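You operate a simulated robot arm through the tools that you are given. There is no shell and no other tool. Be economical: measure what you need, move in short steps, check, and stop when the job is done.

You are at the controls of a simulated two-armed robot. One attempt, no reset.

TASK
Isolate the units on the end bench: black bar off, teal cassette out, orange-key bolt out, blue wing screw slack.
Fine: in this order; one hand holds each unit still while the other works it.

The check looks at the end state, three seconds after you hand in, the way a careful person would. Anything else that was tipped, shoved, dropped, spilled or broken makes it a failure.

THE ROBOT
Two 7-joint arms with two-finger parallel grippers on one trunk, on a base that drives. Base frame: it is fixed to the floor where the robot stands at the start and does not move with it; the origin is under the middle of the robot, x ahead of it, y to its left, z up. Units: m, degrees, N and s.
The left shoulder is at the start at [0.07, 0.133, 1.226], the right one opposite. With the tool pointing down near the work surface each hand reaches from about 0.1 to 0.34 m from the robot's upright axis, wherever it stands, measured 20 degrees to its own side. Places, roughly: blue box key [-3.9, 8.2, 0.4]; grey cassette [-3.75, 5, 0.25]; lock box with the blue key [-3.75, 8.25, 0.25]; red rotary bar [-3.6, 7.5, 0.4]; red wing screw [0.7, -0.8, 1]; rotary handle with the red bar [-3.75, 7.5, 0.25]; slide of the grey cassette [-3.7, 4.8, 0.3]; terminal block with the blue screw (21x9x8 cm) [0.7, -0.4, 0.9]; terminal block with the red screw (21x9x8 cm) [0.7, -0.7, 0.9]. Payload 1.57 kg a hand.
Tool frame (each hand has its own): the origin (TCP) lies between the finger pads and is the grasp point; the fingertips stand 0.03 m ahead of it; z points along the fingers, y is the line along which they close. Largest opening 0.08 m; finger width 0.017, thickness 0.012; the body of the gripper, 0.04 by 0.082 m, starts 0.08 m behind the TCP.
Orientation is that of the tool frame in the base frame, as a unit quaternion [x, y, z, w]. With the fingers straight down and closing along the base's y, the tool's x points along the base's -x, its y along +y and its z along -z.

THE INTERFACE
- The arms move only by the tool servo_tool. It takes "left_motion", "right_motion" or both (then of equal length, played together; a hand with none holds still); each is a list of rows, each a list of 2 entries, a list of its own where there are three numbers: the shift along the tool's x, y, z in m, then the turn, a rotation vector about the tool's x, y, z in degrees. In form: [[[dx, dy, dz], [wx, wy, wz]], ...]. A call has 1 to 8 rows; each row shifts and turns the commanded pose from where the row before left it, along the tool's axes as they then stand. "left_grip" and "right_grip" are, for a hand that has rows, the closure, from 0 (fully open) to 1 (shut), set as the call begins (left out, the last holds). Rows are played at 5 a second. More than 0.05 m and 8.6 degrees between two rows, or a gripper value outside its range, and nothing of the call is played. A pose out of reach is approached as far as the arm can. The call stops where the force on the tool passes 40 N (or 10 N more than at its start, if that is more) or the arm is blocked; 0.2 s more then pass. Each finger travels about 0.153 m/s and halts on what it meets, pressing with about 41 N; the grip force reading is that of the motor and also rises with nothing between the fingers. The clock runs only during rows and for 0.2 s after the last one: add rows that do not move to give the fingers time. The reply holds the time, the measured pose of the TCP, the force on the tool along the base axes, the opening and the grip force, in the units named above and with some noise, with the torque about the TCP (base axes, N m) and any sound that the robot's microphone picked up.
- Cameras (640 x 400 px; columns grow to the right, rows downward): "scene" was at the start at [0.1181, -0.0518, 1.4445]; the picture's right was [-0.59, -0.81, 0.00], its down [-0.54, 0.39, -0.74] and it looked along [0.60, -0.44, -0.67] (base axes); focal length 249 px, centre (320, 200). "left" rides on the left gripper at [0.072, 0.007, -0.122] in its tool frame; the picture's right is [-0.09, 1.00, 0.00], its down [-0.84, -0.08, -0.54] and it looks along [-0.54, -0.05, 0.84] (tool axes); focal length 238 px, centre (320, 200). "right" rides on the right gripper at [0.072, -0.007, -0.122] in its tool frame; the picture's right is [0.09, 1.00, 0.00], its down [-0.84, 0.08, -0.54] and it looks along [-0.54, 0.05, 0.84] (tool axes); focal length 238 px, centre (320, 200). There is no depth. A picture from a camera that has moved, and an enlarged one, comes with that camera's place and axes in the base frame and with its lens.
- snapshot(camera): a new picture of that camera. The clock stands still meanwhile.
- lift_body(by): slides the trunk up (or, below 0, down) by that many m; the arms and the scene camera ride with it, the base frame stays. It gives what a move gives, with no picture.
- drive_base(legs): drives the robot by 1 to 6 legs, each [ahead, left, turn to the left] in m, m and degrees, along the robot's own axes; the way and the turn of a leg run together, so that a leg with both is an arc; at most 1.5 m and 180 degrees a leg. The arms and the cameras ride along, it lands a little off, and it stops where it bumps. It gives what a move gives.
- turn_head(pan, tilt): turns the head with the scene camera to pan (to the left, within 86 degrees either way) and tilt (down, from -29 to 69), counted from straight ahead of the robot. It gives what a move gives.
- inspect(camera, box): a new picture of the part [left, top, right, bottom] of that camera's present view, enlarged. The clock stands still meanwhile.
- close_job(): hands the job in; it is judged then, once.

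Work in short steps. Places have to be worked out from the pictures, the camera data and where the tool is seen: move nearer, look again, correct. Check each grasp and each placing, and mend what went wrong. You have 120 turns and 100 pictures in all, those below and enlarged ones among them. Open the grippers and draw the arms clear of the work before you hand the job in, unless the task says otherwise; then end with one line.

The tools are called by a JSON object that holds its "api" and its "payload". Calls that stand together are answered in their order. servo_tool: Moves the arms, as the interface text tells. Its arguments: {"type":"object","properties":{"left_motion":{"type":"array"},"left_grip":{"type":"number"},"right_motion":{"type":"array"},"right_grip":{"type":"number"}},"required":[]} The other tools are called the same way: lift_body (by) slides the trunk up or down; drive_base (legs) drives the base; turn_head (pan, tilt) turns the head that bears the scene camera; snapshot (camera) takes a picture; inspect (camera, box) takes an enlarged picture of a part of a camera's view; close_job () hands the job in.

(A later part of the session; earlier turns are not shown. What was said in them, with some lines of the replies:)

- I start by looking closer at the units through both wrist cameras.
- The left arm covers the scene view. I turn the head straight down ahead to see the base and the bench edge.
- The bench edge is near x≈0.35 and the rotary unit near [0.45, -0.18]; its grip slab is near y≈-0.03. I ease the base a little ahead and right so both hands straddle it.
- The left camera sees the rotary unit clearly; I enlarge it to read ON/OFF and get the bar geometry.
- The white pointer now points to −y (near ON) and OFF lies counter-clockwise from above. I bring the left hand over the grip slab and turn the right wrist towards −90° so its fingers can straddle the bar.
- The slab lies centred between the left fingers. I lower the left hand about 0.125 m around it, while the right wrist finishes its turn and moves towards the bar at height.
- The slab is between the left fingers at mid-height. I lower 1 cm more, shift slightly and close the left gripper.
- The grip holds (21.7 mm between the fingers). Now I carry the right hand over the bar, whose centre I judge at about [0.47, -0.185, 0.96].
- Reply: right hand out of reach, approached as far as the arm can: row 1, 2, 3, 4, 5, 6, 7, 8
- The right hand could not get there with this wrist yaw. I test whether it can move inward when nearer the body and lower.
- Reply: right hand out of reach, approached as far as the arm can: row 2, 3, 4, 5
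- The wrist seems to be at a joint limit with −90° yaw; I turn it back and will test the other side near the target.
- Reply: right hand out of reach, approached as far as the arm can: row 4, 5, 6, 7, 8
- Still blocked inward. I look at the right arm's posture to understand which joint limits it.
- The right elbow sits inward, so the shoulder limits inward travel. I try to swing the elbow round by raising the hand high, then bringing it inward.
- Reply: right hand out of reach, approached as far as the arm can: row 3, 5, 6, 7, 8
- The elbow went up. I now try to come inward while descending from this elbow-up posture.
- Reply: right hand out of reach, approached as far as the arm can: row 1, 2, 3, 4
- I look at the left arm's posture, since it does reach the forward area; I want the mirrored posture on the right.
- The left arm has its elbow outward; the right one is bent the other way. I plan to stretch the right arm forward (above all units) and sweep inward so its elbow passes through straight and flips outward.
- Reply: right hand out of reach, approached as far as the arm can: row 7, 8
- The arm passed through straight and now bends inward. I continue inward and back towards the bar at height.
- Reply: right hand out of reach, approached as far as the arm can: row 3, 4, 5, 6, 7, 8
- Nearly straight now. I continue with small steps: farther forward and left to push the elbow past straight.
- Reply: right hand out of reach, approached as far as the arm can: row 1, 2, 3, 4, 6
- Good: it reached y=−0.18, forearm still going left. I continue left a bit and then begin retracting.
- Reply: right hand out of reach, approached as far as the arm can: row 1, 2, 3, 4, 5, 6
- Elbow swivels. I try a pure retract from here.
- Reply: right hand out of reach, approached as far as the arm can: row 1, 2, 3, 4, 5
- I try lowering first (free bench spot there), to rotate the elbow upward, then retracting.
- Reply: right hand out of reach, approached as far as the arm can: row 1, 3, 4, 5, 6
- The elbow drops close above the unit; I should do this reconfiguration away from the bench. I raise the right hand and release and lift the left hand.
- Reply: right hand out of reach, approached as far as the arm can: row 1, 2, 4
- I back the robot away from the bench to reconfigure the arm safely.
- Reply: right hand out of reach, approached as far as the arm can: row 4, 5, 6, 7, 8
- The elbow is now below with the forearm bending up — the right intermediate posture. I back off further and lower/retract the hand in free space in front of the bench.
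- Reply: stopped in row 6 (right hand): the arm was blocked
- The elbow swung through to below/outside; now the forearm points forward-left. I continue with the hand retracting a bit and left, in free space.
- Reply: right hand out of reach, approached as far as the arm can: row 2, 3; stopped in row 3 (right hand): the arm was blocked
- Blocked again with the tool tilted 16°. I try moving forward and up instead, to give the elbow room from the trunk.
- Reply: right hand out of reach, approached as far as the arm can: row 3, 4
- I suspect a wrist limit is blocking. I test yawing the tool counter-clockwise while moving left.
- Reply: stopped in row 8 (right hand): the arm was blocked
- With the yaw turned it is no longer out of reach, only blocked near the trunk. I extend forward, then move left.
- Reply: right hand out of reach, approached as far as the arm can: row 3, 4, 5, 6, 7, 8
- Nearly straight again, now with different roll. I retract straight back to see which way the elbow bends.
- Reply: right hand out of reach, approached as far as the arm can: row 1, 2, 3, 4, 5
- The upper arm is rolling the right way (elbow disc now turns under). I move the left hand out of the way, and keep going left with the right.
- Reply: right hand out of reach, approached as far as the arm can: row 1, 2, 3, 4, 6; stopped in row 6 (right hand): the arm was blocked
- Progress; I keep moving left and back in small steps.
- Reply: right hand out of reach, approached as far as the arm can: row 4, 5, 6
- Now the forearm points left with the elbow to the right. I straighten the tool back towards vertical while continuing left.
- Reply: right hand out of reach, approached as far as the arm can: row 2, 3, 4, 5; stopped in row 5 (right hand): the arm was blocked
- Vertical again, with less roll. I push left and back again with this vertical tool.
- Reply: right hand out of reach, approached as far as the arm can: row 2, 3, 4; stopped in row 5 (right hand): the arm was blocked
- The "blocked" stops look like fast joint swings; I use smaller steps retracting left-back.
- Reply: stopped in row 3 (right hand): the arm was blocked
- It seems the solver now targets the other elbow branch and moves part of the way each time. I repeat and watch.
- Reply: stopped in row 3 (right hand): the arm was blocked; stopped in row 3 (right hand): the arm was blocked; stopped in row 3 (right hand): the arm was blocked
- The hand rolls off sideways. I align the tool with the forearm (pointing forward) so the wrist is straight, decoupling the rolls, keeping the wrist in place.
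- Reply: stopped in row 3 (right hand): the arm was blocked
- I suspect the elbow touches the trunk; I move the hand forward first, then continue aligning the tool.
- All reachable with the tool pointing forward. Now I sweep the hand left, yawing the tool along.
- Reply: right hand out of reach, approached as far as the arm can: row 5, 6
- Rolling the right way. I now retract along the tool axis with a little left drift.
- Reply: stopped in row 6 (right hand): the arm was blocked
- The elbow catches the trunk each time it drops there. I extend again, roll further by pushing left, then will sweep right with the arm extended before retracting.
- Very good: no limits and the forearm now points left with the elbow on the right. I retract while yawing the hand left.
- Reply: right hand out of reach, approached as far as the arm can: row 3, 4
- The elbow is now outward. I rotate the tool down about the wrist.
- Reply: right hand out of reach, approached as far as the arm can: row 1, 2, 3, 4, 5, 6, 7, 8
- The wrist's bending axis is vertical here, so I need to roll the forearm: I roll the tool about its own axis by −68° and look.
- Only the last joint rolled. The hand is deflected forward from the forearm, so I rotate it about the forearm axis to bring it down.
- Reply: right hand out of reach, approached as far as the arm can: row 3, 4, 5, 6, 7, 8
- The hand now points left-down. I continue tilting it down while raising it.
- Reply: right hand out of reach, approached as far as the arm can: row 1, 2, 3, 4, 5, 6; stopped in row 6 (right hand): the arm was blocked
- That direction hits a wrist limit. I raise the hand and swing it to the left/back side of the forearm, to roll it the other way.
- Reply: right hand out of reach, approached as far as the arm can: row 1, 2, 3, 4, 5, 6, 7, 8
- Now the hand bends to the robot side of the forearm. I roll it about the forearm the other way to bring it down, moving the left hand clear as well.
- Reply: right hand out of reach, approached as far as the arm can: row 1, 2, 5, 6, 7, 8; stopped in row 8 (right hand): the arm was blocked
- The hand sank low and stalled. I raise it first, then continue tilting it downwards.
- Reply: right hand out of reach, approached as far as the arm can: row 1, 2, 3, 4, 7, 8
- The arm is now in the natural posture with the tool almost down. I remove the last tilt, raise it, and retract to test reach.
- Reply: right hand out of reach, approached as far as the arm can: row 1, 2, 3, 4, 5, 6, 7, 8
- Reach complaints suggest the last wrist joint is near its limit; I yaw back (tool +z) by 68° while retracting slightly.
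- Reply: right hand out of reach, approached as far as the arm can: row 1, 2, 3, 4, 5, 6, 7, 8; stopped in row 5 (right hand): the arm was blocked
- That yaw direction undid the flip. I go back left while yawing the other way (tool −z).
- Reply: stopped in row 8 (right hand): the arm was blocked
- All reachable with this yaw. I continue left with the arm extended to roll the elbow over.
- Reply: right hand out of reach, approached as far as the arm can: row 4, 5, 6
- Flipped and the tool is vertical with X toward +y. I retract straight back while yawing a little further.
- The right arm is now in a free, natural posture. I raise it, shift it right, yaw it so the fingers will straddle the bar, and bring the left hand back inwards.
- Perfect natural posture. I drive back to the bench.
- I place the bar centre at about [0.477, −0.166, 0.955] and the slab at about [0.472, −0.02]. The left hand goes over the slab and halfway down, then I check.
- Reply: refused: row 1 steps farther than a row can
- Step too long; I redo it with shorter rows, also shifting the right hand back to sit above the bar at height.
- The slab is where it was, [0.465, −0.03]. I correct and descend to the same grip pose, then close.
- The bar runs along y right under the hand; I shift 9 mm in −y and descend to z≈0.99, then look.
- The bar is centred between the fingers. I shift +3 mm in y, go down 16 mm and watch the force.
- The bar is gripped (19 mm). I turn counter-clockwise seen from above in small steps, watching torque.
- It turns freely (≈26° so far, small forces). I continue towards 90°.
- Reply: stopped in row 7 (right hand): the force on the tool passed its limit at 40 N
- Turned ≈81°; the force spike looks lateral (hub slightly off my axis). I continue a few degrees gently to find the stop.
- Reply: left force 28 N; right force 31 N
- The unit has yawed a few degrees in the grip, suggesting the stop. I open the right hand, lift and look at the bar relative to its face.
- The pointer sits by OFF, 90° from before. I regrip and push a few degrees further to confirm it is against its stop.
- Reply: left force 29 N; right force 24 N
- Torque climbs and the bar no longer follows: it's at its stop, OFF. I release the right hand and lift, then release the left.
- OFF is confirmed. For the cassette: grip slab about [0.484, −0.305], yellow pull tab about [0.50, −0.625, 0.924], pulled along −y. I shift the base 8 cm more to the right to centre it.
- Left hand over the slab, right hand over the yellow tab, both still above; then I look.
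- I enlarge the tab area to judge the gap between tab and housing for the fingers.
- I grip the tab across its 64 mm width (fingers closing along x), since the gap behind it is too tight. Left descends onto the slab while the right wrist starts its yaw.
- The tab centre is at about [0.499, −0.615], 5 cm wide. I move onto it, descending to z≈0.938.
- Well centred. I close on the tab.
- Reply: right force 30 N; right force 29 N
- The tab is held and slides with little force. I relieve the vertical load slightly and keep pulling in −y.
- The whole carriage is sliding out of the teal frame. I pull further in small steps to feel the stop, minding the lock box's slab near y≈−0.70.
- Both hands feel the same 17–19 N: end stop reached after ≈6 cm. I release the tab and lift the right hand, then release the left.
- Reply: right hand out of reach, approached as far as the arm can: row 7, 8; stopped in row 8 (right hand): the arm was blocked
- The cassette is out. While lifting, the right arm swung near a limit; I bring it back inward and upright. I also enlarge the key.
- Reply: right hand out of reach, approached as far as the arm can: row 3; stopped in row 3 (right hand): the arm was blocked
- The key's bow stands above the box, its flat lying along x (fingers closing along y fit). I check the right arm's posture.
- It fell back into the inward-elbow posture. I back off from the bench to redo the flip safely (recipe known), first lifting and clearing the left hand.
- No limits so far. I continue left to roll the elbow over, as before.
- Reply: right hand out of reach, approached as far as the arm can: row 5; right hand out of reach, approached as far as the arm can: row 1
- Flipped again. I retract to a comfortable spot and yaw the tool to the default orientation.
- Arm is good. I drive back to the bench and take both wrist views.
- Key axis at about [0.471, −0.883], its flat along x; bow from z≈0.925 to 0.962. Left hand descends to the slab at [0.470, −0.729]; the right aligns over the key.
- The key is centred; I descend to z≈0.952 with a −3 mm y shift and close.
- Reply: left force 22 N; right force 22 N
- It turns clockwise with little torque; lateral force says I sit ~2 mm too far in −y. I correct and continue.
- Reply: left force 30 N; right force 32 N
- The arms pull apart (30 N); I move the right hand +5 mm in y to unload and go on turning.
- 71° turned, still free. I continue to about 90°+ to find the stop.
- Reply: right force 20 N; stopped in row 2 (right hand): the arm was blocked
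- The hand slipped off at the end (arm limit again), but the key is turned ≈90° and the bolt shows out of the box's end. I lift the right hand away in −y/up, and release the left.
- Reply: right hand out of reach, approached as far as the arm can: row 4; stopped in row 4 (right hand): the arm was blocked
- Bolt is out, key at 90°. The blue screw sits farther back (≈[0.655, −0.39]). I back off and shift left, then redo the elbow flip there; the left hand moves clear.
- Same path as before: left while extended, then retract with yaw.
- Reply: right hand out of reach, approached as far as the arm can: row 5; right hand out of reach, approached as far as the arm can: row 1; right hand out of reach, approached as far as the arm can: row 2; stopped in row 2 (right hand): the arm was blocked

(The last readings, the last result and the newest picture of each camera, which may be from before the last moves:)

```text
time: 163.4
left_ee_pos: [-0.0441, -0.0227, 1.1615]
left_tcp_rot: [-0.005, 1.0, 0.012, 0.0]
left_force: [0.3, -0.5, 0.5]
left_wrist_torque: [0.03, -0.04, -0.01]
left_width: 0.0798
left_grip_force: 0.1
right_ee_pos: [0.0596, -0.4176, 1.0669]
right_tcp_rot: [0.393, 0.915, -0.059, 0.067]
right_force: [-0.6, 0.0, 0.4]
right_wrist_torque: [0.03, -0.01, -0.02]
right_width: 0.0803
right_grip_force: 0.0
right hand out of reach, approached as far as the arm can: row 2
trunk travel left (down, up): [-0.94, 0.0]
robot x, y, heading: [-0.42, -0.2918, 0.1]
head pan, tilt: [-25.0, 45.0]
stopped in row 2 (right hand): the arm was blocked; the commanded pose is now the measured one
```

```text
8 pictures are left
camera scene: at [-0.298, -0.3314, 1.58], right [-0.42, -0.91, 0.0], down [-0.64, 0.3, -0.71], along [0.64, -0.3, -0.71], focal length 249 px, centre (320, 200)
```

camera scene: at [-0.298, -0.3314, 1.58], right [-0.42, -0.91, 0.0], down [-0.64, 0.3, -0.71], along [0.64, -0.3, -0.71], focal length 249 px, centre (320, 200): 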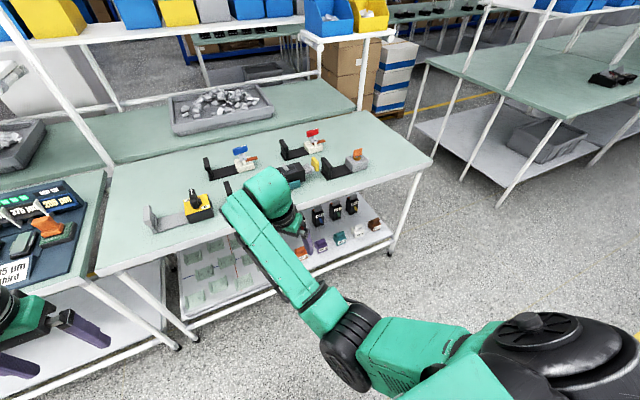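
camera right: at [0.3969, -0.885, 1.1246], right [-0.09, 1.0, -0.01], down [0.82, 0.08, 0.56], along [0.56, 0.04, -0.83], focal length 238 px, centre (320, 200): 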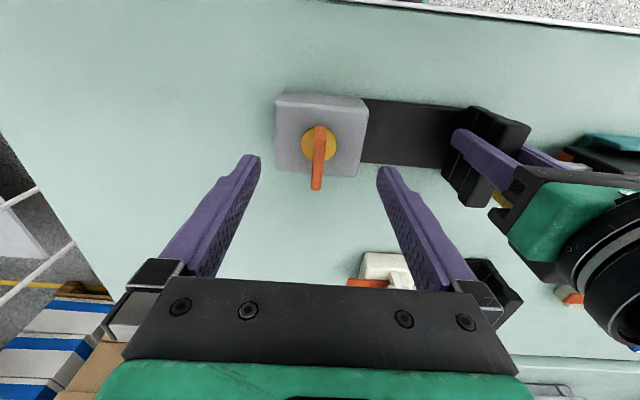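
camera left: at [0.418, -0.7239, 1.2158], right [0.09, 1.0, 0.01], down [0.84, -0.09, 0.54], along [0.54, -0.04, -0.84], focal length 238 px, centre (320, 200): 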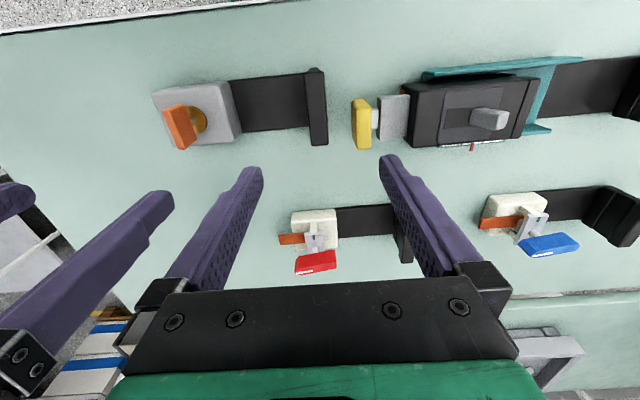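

It slipped halfway back. I go left/forward again, upright the tool, push a bit further left, yaw more, then retract gently.

{"api": "servo_tool", "payload": {"right_motion": [[[0.01, 0.027, 0], [0, 5, 0]], [[0.01, 0.027, 0], [0, 5, 0]], [[0.015, 0.025, 0], [0, 0, 0]], [[0.02, 0.02, 0], [0, 0, 0]], [[0.025, 0.015, 0], [0, 0, -4]], [[0.02, 0, 0], [0, 0, -6]], [[0.02, -0.01, 0], [0, 0, -6]]]}}

{"api": "servo_tool", "payload": {"right_motion": [[[0.015, -0.006, 0], [0, 0, -5]], [[0.015, -0.008, 0], [0, 0, -5]], [[0.02, -0.01, 0], [0, 0, -5]], [[0.02, -0.01, 0], [0, 0, 0]], [[0.02, -0.015, 0], [0, 0, 0]], [[0.02, -0.015, 0], [0, 0, 0]]]}}

{"api": "snapshot", "payload": {"camera": "scene"}}

```text
time: 165.2
left_ee_pos: [-0.0441, -0.0191, 1.16]
left_tcp_rot: [-0.005, 1.0, 0.009, 0.001]
left_force: [0.5, 0.5, -0.8]
left_wrist_torque: [0.01, 0.04, 0.02]
left_width: 0.0798
left_grip_force: 0.0
right_ee_pos: [0.0758, -0.3109, 1.0568]
right_tcp_rot: [0.298, 0.953, -0.051, 0.005]
right_force: [0.0, -0.3, -0.5]
right_wrist_torque: [0.0, -0.01, -0.01]
right_width: 0.0799
right_grip_force: 0.1
trunk travel left (down, up): [-0.94, 0.0]
robot x, y, heading: [-0.4195, -0.2916, 0.3]
head pan, tilt: [-25.0, 45.0]
stopped in row 7 (right hand): the arm was blocked; the commanded pose is now the measured one
```

```text
time: 166.0
left_ee_pos: [-0.0451, -0.0196, 1.1599]
left_tcp_rot: [-0.005, 1.0, 0.01, 0.0]
left_force: [0.5, -0.4, -0.5]
left_wrist_torque: [-0.04, -0.03, -0.02]
left_width: 0.08
left_grip_force: 0.1
right_ee_pos: [0.0696, -0.3749, 1.0705]
right_tcp_rot: [0.219, 0.969, -0.102, 0.055]
right_force: [-0.4, -0.6, -0.1]
right_wrist_torque: [0.0, -0.03, 0.02]
right_width: 0.08
right_grip_force: 0.0
right hand out of reach, approached as far as the arm can: row 3, 4
trunk travel left (down, up): [-0.94, 0.0]
robot x, y, heading: [-0.422, -0.291, 0.2]
head pan, tilt: [-25.0, 45.0]
stopped in row 4 (right hand): the arm was blocked; the commanded pose is now the measured one
```

```text
7 pictures are left
camera scene: at [-0.2976, -0.3283, 1.5801], right [-0.42, -0.91, 0.0], down [-0.64, 0.3, -0.71], along [0.64, -0.3, -0.71], focal length 249 px, centre (320, 200)
```

scene: 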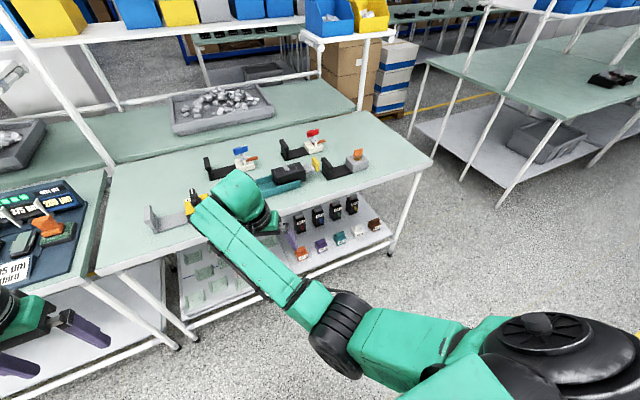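

Nearly there, but the wrist yaw is off. I return to the yaw-90, extended-left pose (un-tilting), then repeat the retract that worked, retracting a bit more.

{"api": "servo_tool", "payload": {"right_motion": [[[-0.0014, 0.0176, 0], [-4.9, 4.4, 0]], [[0.001, 0.0176, 0], [-4.9, 4.4, 7]], [[0.0032, 0.0173, 0], [0, 0, 8]], [[0.0056, 0.0167, 0], [0, 0, 8]], [[0.0076, 0.0159, 0], [0, 0, 8]], [[0.0094, 0.0149, 0], [0, 0, 8]], [[0.0114, 0.0134, 0], [0, 0, 8]], [[0.013, 0.0119, 0], [0, 0, 8]]]}}

{"api": "servo_tool", "payload": {"right_motion": [[[0.02, 0, 0], [0, 0, 0]], [[0.025, 0, 0], [0, 0, 0]], [[0.025, 0, 0], [0, 0, 0]], [[0.02, 0, 0], [0, 0, 0]]]}}

```text
refused: row 2 steps farther than a row can; nothing moved
```

```text
time: 166.7
left_ee_pos: [-0.0438, -0.0185, 1.1605]
left_tcp_rot: [-0.005, 1.0, 0.01, 0.001]
left_force: [-0.4, 0.2, 0.2]
left_wrist_torque: [0.0, -0.01, -0.02]
left_width: 0.08
left_grip_force: 0.0
right_ee_pos: [0.0837, -0.4172, 1.126]
right_tcp_rot: [0.258, 0.942, -0.141, 0.16]
right_force: [-0.2, 0.5, 0.3]
right_wrist_torque: [-0.02, -0.01, 0.01]
right_width: 0.0801
right_grip_force: 0.0
right hand out of reach, approached as far as the arm can: row 3
trunk travel left (down, up): [-0.94, 0.0]
robot x, y, heading: [-0.4226, -0.29, -0.1]
head pan, tilt: [-25.0, 45.0]
stopped in row 3 (right hand): the arm was blocked; the commanded pose is now the measured one
```

I redo that with smaller rotations: first upright, then yaw, moving forward-left.

{"api": "servo_tool", "payload": {"right_motion": [[[0, 0.016, 0.006], [-3.6, 7.2, 0]], [[0, 0.016, 0.006], [-3.6, 7.2, 0]], [[0, 0.016, 0.006], [-3.6, 7.2, 0]], [[0.0, 0.0157, 0.008], [0, 0, 8]], [[0.0024, 0.0155, 0.008], [0, 0, 8]], [[0.0045, 0.015, 0.008], [0, 0, 8]], [[0.0065, 0.014, 0.008], [0, 0, 8]], [[0.0085, 0.013, 0.008], [0, 0, 8]]]}}

{"api": "servo_tool", "payload": {"right_motion": [[[0.015, 0.01, 0], [0, 0, 6]], [[0.025, 0.006, 0], [0, 0, 6]], [[0.03, 0.003, 0], [0, 0, 4]], [[0.03, 0, 0], [0, 0, 0]], [[0.03, 0, 0], [0, 0, 0]]]}}

```text
time: 168.5
left_ee_pos: [-0.0444, -0.0185, 1.1598]
left_tcp_rot: [-0.003, 1.0, 0.009, 0.0]
left_force: [0.6, -0.5, 0.4]
left_wrist_torque: [-0.01, 0.0, 0.01]
left_width: 0.08
left_grip_force: 0.0
right_ee_pos: [0.1492, -0.3085, 1.0627]
right_tcp_rot: [0.577, 0.817, 0.002, 0.001]
right_force: [0.1, -0.4, -0.2]
right_wrist_torque: [0.0, -0.04, -0.01]
right_width: 0.0804
right_grip_force: 0.0
trunk travel left (down, up): [-0.94, 0.0]
robot x, y, heading: [-0.419, -0.2922, 0.1]
head pan, tilt: [-25.0, 45.0]
```

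```text
time: 169.7
left_ee_pos: [-0.0433, -0.019, 1.1602]
left_tcp_rot: [-0.003, 1.0, 0.011, 0.0]
left_force: [-0.2, 0.1, 0.6]
left_wrist_torque: [-0.03, 0.01, 0.0]
left_width: 0.0799
left_grip_force: 0.0
right_ee_pos: [0.1301, -0.2424, 1.065]
right_tcp_rot: [0.655, 0.756, 0.004, 0.002]
right_force: [-0.5, -0.9, 0.1]
right_wrist_torque: [-0.01, 0.0, 0.01]
right_width: 0.08
right_grip_force: 0.0
right hand out of reach, approached as far as the arm can: row 1, 2, 3, 4, 5
trunk travel left (down, up): [-0.94, 0.0]
robot x, y, heading: [-0.4219, -0.2912, 0.1]
head pan, tilt: [-25.0, 45.0]
```

Upright and extended left. I repeat the retract, then shift right and up, and yaw back to the −90 start orientation, as in the first success.

{"api": "servo_tool", "payload": {"right_motion": [[[0, -0.015, 0], [0, 0, -7]], [[0, -0.015, 0], [0, 0, -7]], [[0, -0.02, 0], [0, 0, -7]], [[0, -0.02, 0], [0, 0, -7]], [[0, -0.02, 0], [0, 0, -7]], [[0, -0.01, -0.01], [0, 0, -4]]]}}

{"api": "servo_tool", "payload": {"right_motion": [[[-0.015, -0.013, -0.03], [0, 0, 0]], [[-0.018, -0.015, -0.03], [0, 0, 0]], [[-0.018, -0.015, -0.03], [0, 0, 0]], [[0, 0, 0], [0, 0, 8.5]], [[0, 0, 0], [0, 0, 8.5]], [[0, 0, 0], [0, 0, 8.5]], [[0, 0, 0], [0, 0, 8.5]], [[0, 0, 0], [0, 0, 8.5]]]}}

```text
time: 171.1
left_ee_pos: [-0.0437, -0.0206, 1.1593]
left_tcp_rot: [-0.004, 1.0, 0.01, 0.0]
left_force: [0.1, -1.5, -0.1]
left_wrist_torque: [0.02, 0.01, 0.0]
left_width: 0.0799
left_grip_force: 0.1
right_ee_pos: [0.0391, -0.2846, 1.0758]
right_tcp_rot: [0.368, 0.93, 0.001, 0.002]
right_force: [0.6, 0.9, -0.2]
right_wrist_torque: [0.0, 0.02, 0.01]
right_width: 0.0799
right_grip_force: 0.0
trunk travel left (down, up): [-0.94, 0.0]
robot x, y, heading: [-0.4204, -0.2892, -0.1]
head pan, tilt: [-25.0, 45.0]
```

```text
time: 172.9
left_ee_pos: [-0.0436, -0.0194, 1.1602]
left_tcp_rot: [-0.004, 1.0, 0.009, 0.0]
left_force: [0.0, 0.0, 0.2]
left_wrist_torque: [0.02, -0.01, -0.04]
left_width: 0.08
left_grip_force: 0.1
right_ee_pos: [0.0478, -0.3504, 1.1635]
right_tcp_rot: [0.683, 0.731, 0.001, 0.001]
right_force: [-0.6, 0.5, 0.5]
right_wrist_torque: [-0.01, 0.04, 0.03]
right_width: 0.0799
right_grip_force: 0.0
trunk travel left (down, up): [-0.94, 0.0]
robot x, y, heading: [-0.4215, -0.2936, 0.2]
head pan, tilt: [-25.0, 45.0]
```

Natural posture, no limits. I drive in and lower the trunk by 0.1 m for reach.

{"api": "drive_base", "payload": {"legs": [[0.522, 0, -0.2]]}}

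{"api": "servo_tool", "payload": {"left_motion": [[[-0.02, -0.026, 0], [0, 0, 0]], [[-0.02, -0.026, 0], [0, 0, 0]], [[-0.02, -0.026, 0], [0, 0, 0]], [[-0.02, -0.026, 0], [0, 0, 0]], [[-0.02, -0.026, 0], [0, 0, 0]], [[-0.02, -0.026, 0], [0, 0, 0]], [[-0.02, -0.026, 0], [0, 0, 0]], [[-0.02, -0.026, 0], [0, 0, 0]]], "right_motion": [[[-0.005, 0.009, 0], [0, 0, 0]], [[-0.005, 0.009, 0], [0, 0, 0]], [[-0.005, 0.009, 0], [0, 0, 0]], [[-0.005, 0.009, 0], [0, 0, 0]], [[-0.005, 0.009, 0], [0, 0, 0]], [[-0.005, 0.009, 0], [0, 0, 0]], [[-0.005, 0.009, 0], [0, 0, 0]], [[-0.005, 0.009, 0], [0, 0, 0]]]}}

{"api": "lift_body", "payload": {"by": -0.06}}

{"api": "snapshot", "payload": {"camera": "left"}}

{"api": "snapshot", "payload": {"camera": "right"}}

```text
time: 176.0
left_ee_pos: [0.482, -0.0239, 1.1618]
left_tcp_rot: [-0.001, 1.0, 0.011, 0.001]
left_force: [0.1, -0.7, -0.2]
left_wrist_torque: [-0.02, -0.02, 0.03]
left_width: 0.0797
left_grip_force: 0.1
right_ee_pos: [0.5704, -0.3559, 1.1639]
right_tcp_rot: [0.684, 0.729, 0.002, 0.002]
right_force: [0.0, 1.5, -0.3]
right_wrist_torque: [-0.02, -0.03, -0.04]
right_width: 0.0803
right_grip_force: 0.1
trunk travel left (down, up): [-0.94, 0.0]
robot x, y, heading: [0.1026, -0.2931, -0.5]
head pan, tilt: [-25.0, 45.0]
```

```text
time: 177.8
left_ee_pos: [0.6459, -0.235, 1.1559]
left_tcp_rot: [0.0, 1.0, 0.011, -0.002]
left_force: [-0.2, -1.3, 0.5]
left_wrist_torque: [0.03, 0.01, 0.01]
left_width: 0.0802
left_grip_force: 0.1
right_ee_pos: [0.6486, -0.3926, 1.1645]
right_tcp_rot: [0.684, 0.729, 0.002, 0.001]
right_force: [-0.6, -0.7, 0.7]
right_wrist_torque: [0.03, 0.01, -0.02]
right_width: 0.08
right_grip_force: 0.1
trunk travel left (down, up): [-0.94, 0.0]
robot x, y, heading: [0.1023, -0.2929, -0.4]
head pan, tilt: [-25.0, 45.0]
```

```text
time: 178.8
left_ee_pos: [0.6421, -0.2328, 1.0966]
left_tcp_rot: [-0.001, 1.0, 0.01, 0.001]
left_force: [0.1, 0.5, -0.1]
left_wrist_torque: [0.0, 0.01, -0.03]
left_width: 0.0801
left_grip_force: 0.0
right_ee_pos: [0.6468, -0.3899, 1.1055]
right_tcp_rot: [0.684, 0.73, 0.002, 0.002]
right_force: [-0.2, -0.1, -0.5]
right_wrist_torque: [0.01, 0.0, 0.02]
right_width: 0.0798
right_grip_force: 0.0
trunk travel left (down, up): [-0.88, 0.06]
robot x, y, heading: [0.1041, -0.2927, -0.4]
head pan, tilt: [-25.0, 45.0]
```

```text
6 pictures are left
camera left: at [0.5714, -0.2285, 1.2183], right [0.09, 1.0, 0.02], down [0.84, -0.09, 0.54], along [0.54, -0.03, -0.84], focal length 238 px, centre (320, 200)
```

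left: 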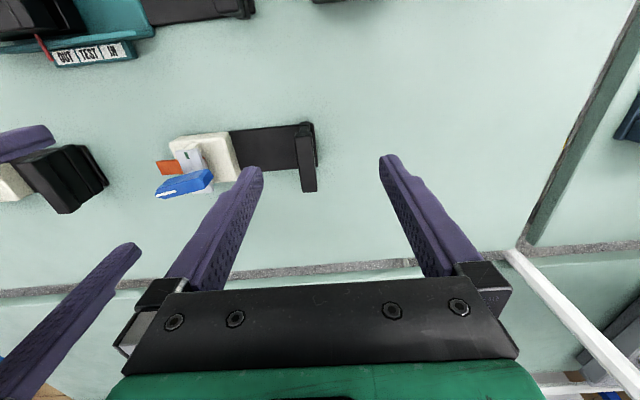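

```text
5 pictures are left
camera right: at [0.6338, -0.3192, 1.2275], right [0.99, 0.16, 0.0], down [0.13, -0.83, 0.54], along [0.09, -0.54, -0.84], focal length 238 px, centre (320, 200)
```

right: 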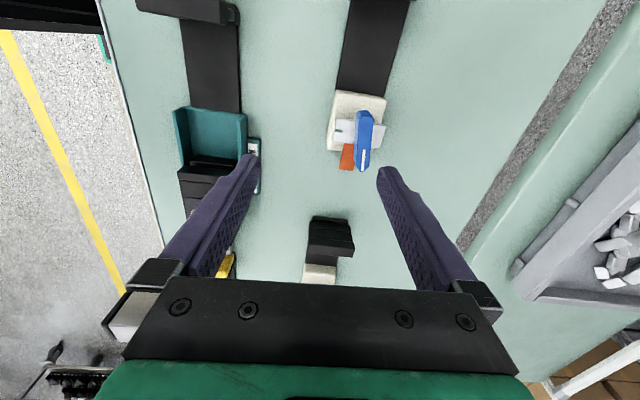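

Pointer of the cassette reads OUT. The blue wing is at about [0.699, −0.403, 0.96] lying ~10° off y; its grip slab is near [0.685, −0.251]. I lower the trunk for reach (hands pre-raised), bring the left onto the slab and the right above the wing.

{"api": "servo_tool", "payload": {"left_motion": [[[0, 0, -0.025], [0, 0, 0]], [[0, 0, -0.025], [0, 0, 0]]], "right_motion": [[[0, 0, -0.025], [0, 0, 0]], [[0, 0, -0.025], [0, 0, 0]]]}}

{"api": "lift_body", "payload": {"by": -0.12}}

{"api": "servo_tool", "payload": {"left_motion": [[[-0.015, -0.006, 0], [0, 0, 0]], [[-0.015, -0.006, 0], [0, 0, 0]], [[-0.013, -0.006, 0], [0, 0, 0]], [[0, 0, 0.03], [0, 0, 0]], [[0, 0, 0.03], [0, 0, 0]], [[0, 0, 0.03], [0, 0, 0]], [[0, 0, 0.02], [0, 0, 0]]], "right_motion": [[[-0.004, 0.018, 0], [0, 0, -2.5]], [[-0.004, 0.018, 0], [0, 0, -2.5]], [[-0.004, 0.016, 0], [0, 0, 0]], [[0, 0, 0.006], [0, 0, 0]], [[0, 0, 0.006], [0, 0, 0]], [[0, 0, 0.006], [0, 0, 0]], [[0, 0, 0.006], [0, 0, 0]]]}}

{"api": "snapshot", "payload": {"camera": "right"}}

```text
time: 179.4
left_ee_pos: [0.6434, -0.2353, 1.1467]
left_tcp_rot: [0.0, 1.0, 0.01, 0.0]
left_force: [0.3, -0.1, 0.9]
left_wrist_torque: [-0.02, -0.01, 0.01]
left_width: 0.0799
left_grip_force: 0.1
right_ee_pos: [0.6448, -0.3905, 1.1567]
right_tcp_rot: [0.684, 0.729, 0.003, 0.002]
right_force: [0.0, -0.1, -0.3]
right_wrist_torque: [0.0, 0.0, 0.01]
right_width: 0.08
right_grip_force: 0.0
trunk travel left (down, up): [-0.88, 0.06]
robot x, y, heading: [0.1041, -0.287, -0.4]
head pan, tilt: [-25.0, 45.0]
```

```text
time: 180.9
left_ee_pos: [0.6449, -0.235, 1.0267]
left_tcp_rot: [-0.001, 1.0, 0.01, 0.0]
left_force: [0.1, 0.0, -0.8]
left_wrist_torque: [-0.02, -0.05, -0.01]
left_width: 0.0798
left_grip_force: 0.1
right_ee_pos: [0.6466, -0.3893, 1.0368]
right_tcp_rot: [0.683, 0.73, 0.002, 0.002]
right_force: [0.9, 0.9, -0.1]
right_wrist_torque: [0.0, 0.03, -0.03]
right_width: 0.08
right_grip_force: 0.1
trunk travel left (down, up): [-0.76, 0.18]
robot x, y, heading: [0.0992, -0.2935, -0.7]
head pan, tilt: [-25.0, 45.0]
```

```text
time: 182.1
left_ee_pos: [0.691, -0.2552, 0.9782]
left_tcp_rot: [0.003, 1.0, 0.006, 0.009]
left_force: [-0.2, -0.2, 0.3]
left_wrist_torque: [0.02, 0.01, 0.04]
left_width: 0.0802
left_grip_force: 0.1
right_ee_pos: [0.6956, -0.3974, 1.0177]
right_tcp_rot: [0.652, 0.758, -0.006, -0.001]
right_force: [-1.0, 0.0, -0.8]
right_wrist_torque: [0.01, -0.02, -0.02]
right_width: 0.0799
right_grip_force: 0.0
trunk travel left (down, up): [-0.76, 0.18]
robot x, y, heading: [0.104, -0.2904, -0.2]
head pan, tilt: [-25.0, 45.0]
stopped in row 6 (right hand): the force on the tool passed its limit at 52 N (the readings are from after the stop); the commanded pose is now the measured one
```

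```text
4 pictures are left
camera right: at [0.6787, -0.3265, 1.1401], right [0.97, 0.24, -0.01], down [0.21, -0.81, 0.55], along [0.12, -0.53, -0.84], focal length 238 px, centre (320, 200)
```

right: 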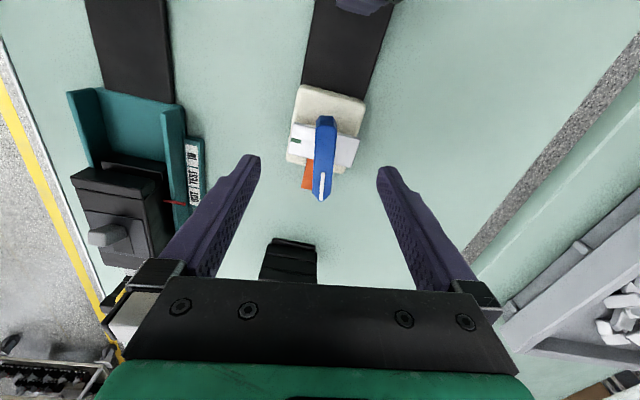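

The stop was a brief touch, probably right camera housing against the left gripper; forces are zero now. I shift the right hand −5 mm in y (needed anyway), then lower the left the rest of the way slowly and close it.

{"api": "servo_tool", "payload": {"right_motion": [[[-0.005, 0.001, 0], [0, 0, 0]]]}}

{"api": "servo_tool", "payload": {"left_motion": [[[0, 0.002, 0.015], [0, 0, 0]], [[0, 0.001, 0.015], [0, 0, 0]], [[0, 0, 0.015], [0, 0, 0]], [[0, 0, 0.014], [0, 0, 0]]]}}

{"api": "servo_tool", "payload": {"left_motion": [[[0, 0, 0], [0, 0, 0]], [[0, 0, 0], [0, 0, 0]], [[0, 0, 0], [0, 0, 0]]], "left_grip": 1}}

```text
time: 182.5
left_ee_pos: [0.6913, -0.2539, 0.9787]
left_tcp_rot: [0.002, 1.0, 0.006, 0.008]
left_force: [0.4, -0.3, -0.3]
left_wrist_torque: [-0.02, 0.02, -0.01]
left_width: 0.0801
left_grip_force: 0.0
right_ee_pos: [0.6979, -0.4007, 1.0188]
right_tcp_rot: [0.652, 0.758, -0.007, -0.001]
right_force: [0.6, 0.3, 1.0]
right_wrist_torque: [0.01, 0.0, -0.02]
right_width: 0.08
right_grip_force: 0.0
trunk travel left (down, up): [-0.76, 0.18]
robot x, y, heading: [0.0994, -0.2918, -0.4]
head pan, tilt: [-25.0, 45.0]
```

```text
time: 183.0
left_ee_pos: [0.6929, -0.2545, 0.9672]
left_tcp_rot: [0.005, 1.0, 0.003, 0.015]
left_force: [0.3, -0.4, -0.4]
left_wrist_torque: [0.02, 0.01, -0.02]
left_width: 0.08
left_grip_force: 0.0
right_ee_pos: [0.6971, -0.4069, 1.0127]
right_tcp_rot: [0.656, 0.755, -0.014, -0.002]
right_force: [0.2, 0.0, -0.9]
right_wrist_torque: [0.02, -0.02, 0.04]
right_width: 0.0801
right_grip_force: 0.0
trunk travel left (down, up): [-0.76, 0.18]
robot x, y, heading: [0.1015, -0.2948, -0.6]
head pan, tilt: [-25.0, 45.0]
stopped in row 2 (right hand): the force on the tool passed its limit at 48 N (the readings are from after the stop); the commanded pose is now the measured one
```

```text
time: 183.8
left_ee_pos: [0.6935, -0.2537, 0.9678]
left_tcp_rot: [0.004, 1.0, 0.004, 0.015]
left_force: [0.8, 0.1, 0.9]
left_wrist_torque: [-0.03, -0.04, 0.17]
left_width: 0.0219
left_grip_force: 34.7
right_ee_pos: [0.6966, -0.4064, 1.012]
right_tcp_rot: [0.656, 0.755, -0.014, -0.002]
right_force: [-0.9, -2.2, -0.9]
right_wrist_torque: [0.11, -0.11, 0.11]
right_width: 0.0803
right_grip_force: 0.1
trunk travel left (down, up): [-0.76, 0.18]
robot x, y, heading: [0.1059, -0.2914, -0.6]
head pan, tilt: [-25.0, 45.0]
```

The left hand has the slab (21.9 mm) at its upper part, which is enough. I lower the right hand onto the wing.

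{"api": "servo_tool", "payload": {"right_motion": [[[0.001, 0, 0.012], [0, 0, 0]], [[0.001, 0, 0.012], [0, 0, 0]], [[0.001, 0, 0.01], [0, 0, 0]], [[0, 0, 0.008], [0, 0, 0]]]}}

{"api": "snapshot", "payload": {"camera": "right"}}

```text
time: 184.8
left_ee_pos: [0.6915, -0.2528, 0.9663]
left_tcp_rot: [0.001, 1.0, 0.005, 0.015]
left_force: [4.7, -7.4, 20.5]
left_wrist_torque: [-0.25, -0.61, 0.09]
left_width: 0.0219
left_grip_force: 35.2
right_ee_pos: [0.6952, -0.4081, 0.974]
right_tcp_rot: [0.658, 0.753, -0.011, -0.001]
right_force: [-0.4, -0.2, -1.1]
right_wrist_torque: [-0.01, -0.02, 0.02]
right_width: 0.0799
right_grip_force: 0.1
trunk travel left (down, up): [-0.76, 0.18]
robot x, y, heading: [0.1026, -0.2904, -0.4]
head pan, tilt: [-25.0, 45.0]
```

```text
3 pictures are left
camera right: at [0.6793, -0.3367, 1.0957], right [0.97, 0.22, -0.02], down [0.2, -0.81, 0.55], along [0.11, -0.54, -0.83], focal length 238 px, centre (320, 200)
```

right: 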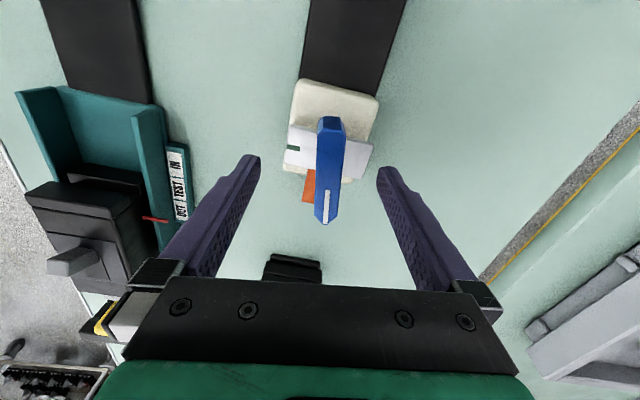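

I nudge +5 mm in y and 5 mm down, then close on the wing.

{"api": "servo_tool", "payload": {"right_motion": [[[0.005, 0.001, 0.005], [0, 0, 0]], [[0, 0, 0], [0, 0, 0]]]}}

{"api": "servo_tool", "payload": {"right_motion": [[[0, 0, 0], [0, 0, 0]], [[0, 0, 0], [0, 0, 0]], [[0, 0, 0], [0, 0, 0]], [[0, 0, 0], [0, 0, 0]]], "right_grip": 1}}

{"api": "servo_tool", "payload": {"right_motion": [[[0, 0, 0], [0, 0, -5]], [[0, 0, 0], [0, 0, -6]], [[0, 0, 0], [0, 0, -6]]]}}

```text
time: 185.4
left_ee_pos: [0.6906, -0.2497, 0.9665]
left_tcp_rot: [-0.002, 1.0, 0.007, 0.012]
left_force: [-1.8, -8.1, 18.8]
left_wrist_torque: [-0.32, -0.16, -0.05]
left_width: 0.0215
left_grip_force: 35.0
right_ee_pos: [0.6949, -0.4067, 0.9698]
right_tcp_rot: [0.662, 0.75, -0.009, -0.001]
right_force: [1.0, 0.5, -0.1]
right_wrist_torque: [-0.03, 0.02, -0.01]
right_width: 0.08
right_grip_force: 0.1
trunk travel left (down, up): [-0.76, 0.18]
robot x, y, heading: [0.1037, -0.2947, -0.5]
head pan, tilt: [-25.0, 45.0]
```

```text
time: 186.4
left_ee_pos: [0.6909, -0.2479, 0.9653]
left_tcp_rot: [-0.002, 1.0, 0.006, 0.013]
left_force: [-7.7, -3.5, 0.0]
left_wrist_torque: [0.04, 0.97, -0.76]
left_width: 0.0218
left_grip_force: 34.9
right_ee_pos: [0.6948, -0.4046, 0.9704]
right_tcp_rot: [0.661, 0.75, -0.01, 0.0]
right_force: [6.6, 1.1, 14.0]
right_wrist_torque: [0.77, -0.78, 0.0]
right_width: 0.0156
right_grip_force: 30.9
trunk travel left (down, up): [-0.76, 0.18]
robot x, y, heading: [0.1094, -0.296, -0.4]
head pan, tilt: [-25.0, 45.0]
```

```text
time: 187.2
left_ee_pos: [0.6923, -0.2454, 0.9661]
left_tcp_rot: [-0.003, 1.0, 0.004, 0.013]
left_force: [-5.5, -19.4, -0.6]
left_wrist_torque: [-0.72, 0.16, -0.87]
left_width: 0.022
left_grip_force: 34.9
right_ee_pos: [0.6968, -0.4032, 0.9699]
right_tcp_rot: [0.541, 0.841, -0.009, -0.002]
right_force: [12.4, 13.8, 19.8]
right_wrist_torque: [0.4, -0.94, -0.13]
right_width: 0.0156
right_grip_force: 31.3
trunk travel left (down, up): [-0.76, 0.18]
robot x, y, heading: [0.1035, -0.295, -0.3]
head pan, tilt: [-25.0, 45.0]
```

The wing turns (17° so far, little torque). I continue counter-clockwise, easing the side and upward loads.

{"api": "servo_tool", "payload": {"right_motion": [[[0.0015, 0.004, -0.002], [0, 0, -6]], [[0, 0, 0], [0, 0, -7]], [[0, 0, 0], [0, 0, -8]], [[0, 0, 0], [0, 0, -8]], [[0, 0, 0], [0, 0, -8]], [[0, 0, 0], [0, 0, -8]], [[0, 0, 0], [0, 0, -8]], [[0, 0, 0], [0, 0, -8]]]}}

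```text
time: 188.9
left_ee_pos: [0.6939, -0.245, 0.9665]
left_tcp_rot: [-0.004, 1.0, -0.001, 0.012]
left_force: [-4.3, -3.0, 0.1]
left_wrist_torque: [-0.18, -0.37, -0.56]
left_width: 0.0225
left_grip_force: 35.4
right_ee_pos: [0.6993, -0.3993, 0.9679]
right_tcp_rot: [0.085, 0.996, -0.002, -0.008]
right_force: [2.7, 6.1, 6.4]
right_wrist_torque: [0.4, 0.29, -0.06]
right_width: 0.0154
right_grip_force: 31.3
trunk travel left (down, up): [-0.76, 0.18]
robot x, y, heading: [0.1003, -0.293, -0.8]
head pan, tilt: [-25.0, 45.0]
stopped in row 8 (right hand): the force on the tool passed its limit at 41 N (the readings are from after the stop); the commanded pose is now the measured one
```

73° turned and still free. I continue in small steps to look for its end.

{"api": "servo_tool", "payload": {"right_motion": [[[0, 0.002, 0], [0, 0, -5]], [[0, 0, 0], [0, 0, -6]], [[0, 0, 0], [0, 0, -6]], [[0, 0, 0], [0, 0, -6]], [[0, 0, 0], [0, 0, -6]]]}}

{"api": "inspect", "payload": {"camera": "right", "box": [190, 60, 470, 280]}}

```text
time: 190.1
left_ee_pos: [0.6939, -0.2453, 0.9653]
left_tcp_rot: [-0.006, 1.0, -0.002, 0.011]
left_force: [-7.7, -24.3, 7.1]
left_wrist_torque: [-0.78, -0.14, -0.59]
left_width: 0.0224
left_grip_force: 35.2
right_ee_pos: [0.6986, -0.3976, 0.9693]
right_tcp_rot: [-0.167, 0.986, 0.002, -0.008]
right_force: [9.0, 23.7, 0.0]
right_wrist_torque: [0.34, -0.31, -1.19]
right_width: 0.0224
right_grip_force: 35.2
trunk travel left (down, up): [-0.76, 0.18]
robot x, y, heading: [0.1036, -0.2921, -0.5]
head pan, tilt: [-25.0, 45.0]
```

```text
1.82 times, centred on (330, 170) of right
camera zoom: at [0.6343, -0.4286, 1.0917], right [-0.41, 0.91, 0.01], down [0.77, 0.35, 0.53], along [0.48, 0.22, -0.85], focal length 433 px, centre (302, 254)
```

zoom: 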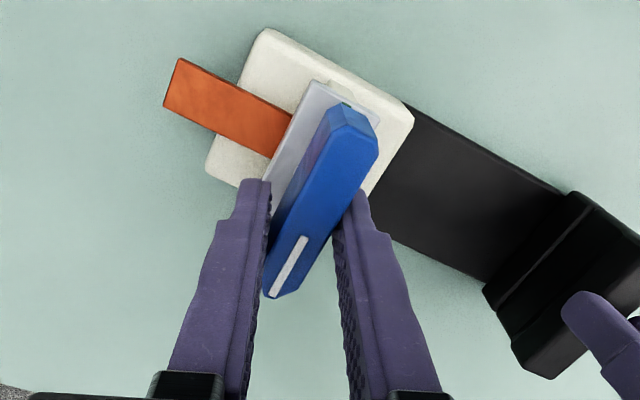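

Torque jumped and the wing no longer follows: it is at its slack stop, a quarter turn from tight. I back off the twist, open, lift the right hand clear, ease the unit back the ~7 mm it crept, then release and lift the left.

{"api": "servo_tool", "payload": {"right_motion": [[[0, 0, 0], [0, 0, 8]], [[0, 0, 0], [0, 0, 4]]]}}

{"api": "servo_tool", "payload": {"right_motion": [[[0, 0, 0], [0, 0, 0]], [[0, 0, 0], [0, 0, 0]], [[0, 0, 0], [0, 0, 0]], [[0, 0, -0.03], [0, 0, 0]], [[0, 0, -0.03], [0, 0, 0]], [[0, -0.02, -0.02], [0, 0, 0]], [[0.02, -0.02, -0.01], [0, 0, 0]]], "right_grip": 0}}

{"api": "servo_tool", "payload": {"left_motion": [[[0, -0.003, 0], [0, 0, 0]], [[0, -0.003, 0], [0, 0, 0]], [[0, 0, 0], [0, 0, 0]]]}}

```text
time: 190.7
left_ee_pos: [0.6939, -0.245, 0.9668]
left_tcp_rot: [-0.006, 1.0, -0.002, 0.011]
left_force: [-6.6, -26.1, 6.7]
left_wrist_torque: [-0.83, -0.03, -0.52]
left_width: 0.0223
left_grip_force: 34.8
right_ee_pos: [0.6986, -0.3971, 0.9672]
right_tcp_rot: [-0.063, 0.998, 0.0, -0.009]
right_force: [4.5, 24.8, -0.5]
right_wrist_torque: [0.32, -0.09, -0.56]
right_width: 0.0178
right_grip_force: 32.6
trunk travel left (down, up): [-0.76, 0.18]
robot x, y, heading: [0.1063, -0.2936, -0.5]
head pan, tilt: [-25.0, 45.0]
```

```text
time: 192.3
left_ee_pos: [0.6947, -0.2454, 0.9664]
left_tcp_rot: [-0.005, 1.0, 0.0, 0.012]
left_force: [-2.2, -0.9, 3.1]
left_wrist_torque: [-0.14, -0.14, -0.16]
left_width: 0.0219
left_grip_force: 34.9
right_ee_pos: [0.6998, -0.416, 1.0634]
right_tcp_rot: [-0.089, 0.996, -0.006, 0.008]
right_force: [-0.1, 0.0, 0.4]
right_wrist_torque: [0.0, 0.0, 0.02]
right_width: 0.0802
right_grip_force: 0.0
right hand out of reach, approached as far as the arm can: row 7
trunk travel left (down, up): [-0.76, 0.18]
robot x, y, heading: [0.1024, -0.292, -0.3]
head pan, tilt: [-25.0, 45.0]
```

```text
time: 193.1
left_ee_pos: [0.6941, -0.2514, 0.9652]
left_tcp_rot: [-0.005, 1.0, 0.001, 0.011]
left_force: [-0.4, 2.2, 2.2]
left_wrist_torque: [0.17, -0.16, 0.01]
left_width: 0.0218
left_grip_force: 34.5
right_ee_pos: [0.699, -0.4155, 1.0634]
right_tcp_rot: [-0.089, 0.996, -0.006, 0.008]
right_force: [-0.3, 0.0, -0.3]
right_wrist_torque: [-0.02, -0.02, 0.01]
right_width: 0.0799
right_grip_force: 0.0
trunk travel left (down, up): [-0.76, 0.18]
robot x, y, heading: [0.1048, -0.2963, -0.3]
head pan, tilt: [-25.0, 45.0]
```

Now I release and lift the left hand, raise the trunk and back away, then take a final look.

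{"api": "servo_tool", "payload": {"left_motion": [[[0, 0, 0], [0, 0, 0]], [[0, 0, 0], [0, 0, 0]], [[0, 0, 0], [0, 0, 0]], [[0, 0, -0.03], [0, 0, 0]], [[0, 0, -0.03], [0, 0, 0]], [[0, 0, -0.02], [0, 0, 0]]], "left_grip": 0}}

{"api": "lift_body", "payload": {"by": 0.12}}

{"api": "drive_base", "payload": {"legs": [[-0.4, 0, 0]]}}

{"api": "snapshot", "payload": {"camera": "left"}}

```text
time: 194.5
left_ee_pos: [0.6928, -0.252, 1.0462]
left_tcp_rot: [-0.004, 1.0, 0.001, 0.012]
left_force: [0.0, -0.1, -0.7]
left_wrist_torque: [0.0, 0.02, 0.02]
left_width: 0.0801
left_grip_force: 0.0
right_ee_pos: [0.6992, -0.4173, 1.0628]
right_tcp_rot: [-0.09, 0.996, -0.006, 0.007]
right_force: [0.7, 0.8, -0.3]
right_wrist_torque: [0.0, 0.0, 0.01]
right_width: 0.0798
right_grip_force: 0.1
trunk travel left (down, up): [-0.76, 0.18]
robot x, y, heading: [0.1034, -0.2887, -0.3]
head pan, tilt: [-25.0, 45.0]
```

```text
time: 196.0
left_ee_pos: [0.6935, -0.2528, 1.1649]
left_tcp_rot: [-0.005, 1.0, 0.0, 0.012]
left_force: [0.1, 0.5, 0.6]
left_wrist_torque: [-0.01, 0.0, 0.0]
left_width: 0.0802
left_grip_force: 0.1
right_ee_pos: [0.6984, -0.4169, 1.1841]
right_tcp_rot: [-0.089, 0.996, -0.006, 0.008]
right_force: [-1.0, 0.0, 0.0]
right_wrist_torque: [-0.01, -0.02, -0.01]
right_width: 0.08
right_grip_force: 0.1
trunk travel left (down, up): [-0.88, 0.06]
robot x, y, heading: [0.1052, -0.2906, -0.3]
head pan, tilt: [-25.0, 45.0]
```

```text
time: 198.5
left_ee_pos: [0.2936, -0.2514, 1.1635]
left_tcp_rot: [-0.002, 1.0, -0.001, 0.01]
left_force: [0.9, 0.1, 0.5]
left_wrist_torque: [0.0, -0.03, -0.01]
left_width: 0.0801
left_grip_force: 0.1
right_ee_pos: [0.3002, -0.415, 1.1815]
right_tcp_rot: [-0.086, 0.996, -0.006, 0.006]
right_force: [-0.5, -0.4, 0.0]
right_wrist_torque: [-0.02, 0.03, 0.02]
right_width: 0.0801
right_grip_force: 0.2
trunk travel left (down, up): [-0.88, 0.06]
robot x, y, heading: [-0.299, -0.2889, -0.4]
head pan, tilt: [-25.0, 45.0]
```

```text
1 pictures are left
camera left: at [0.2196, -0.2448, 1.2841], right [0.09, 1.0, 0.0], down [0.83, -0.07, 0.56], along [0.56, -0.05, -0.83], focal length 238 px, centre (320, 200)
```

left: 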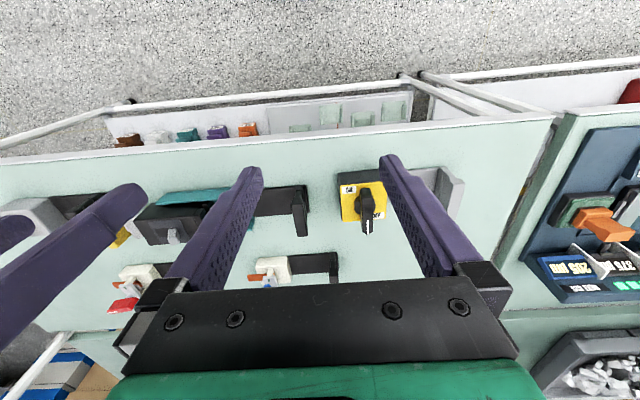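

Both hands are open and clear of the bench. In the last picture the black bar points to OFF and the units I can see stand in place, so I hand in.

{"api": "close_job", "payload": {}}

```text
The job is handed in.
```

I did all four in order and handed in: black bar at OFF, teal cassette out with its pointer on OUT, orange-key bolt out, and blue wing screw slack at its stop. Each unit was held by its grip while I worked it. My right hand slipped off the orange key after about 90°. The blue-screw unit crept about 8 mm, and I eased it back about 6 mm.
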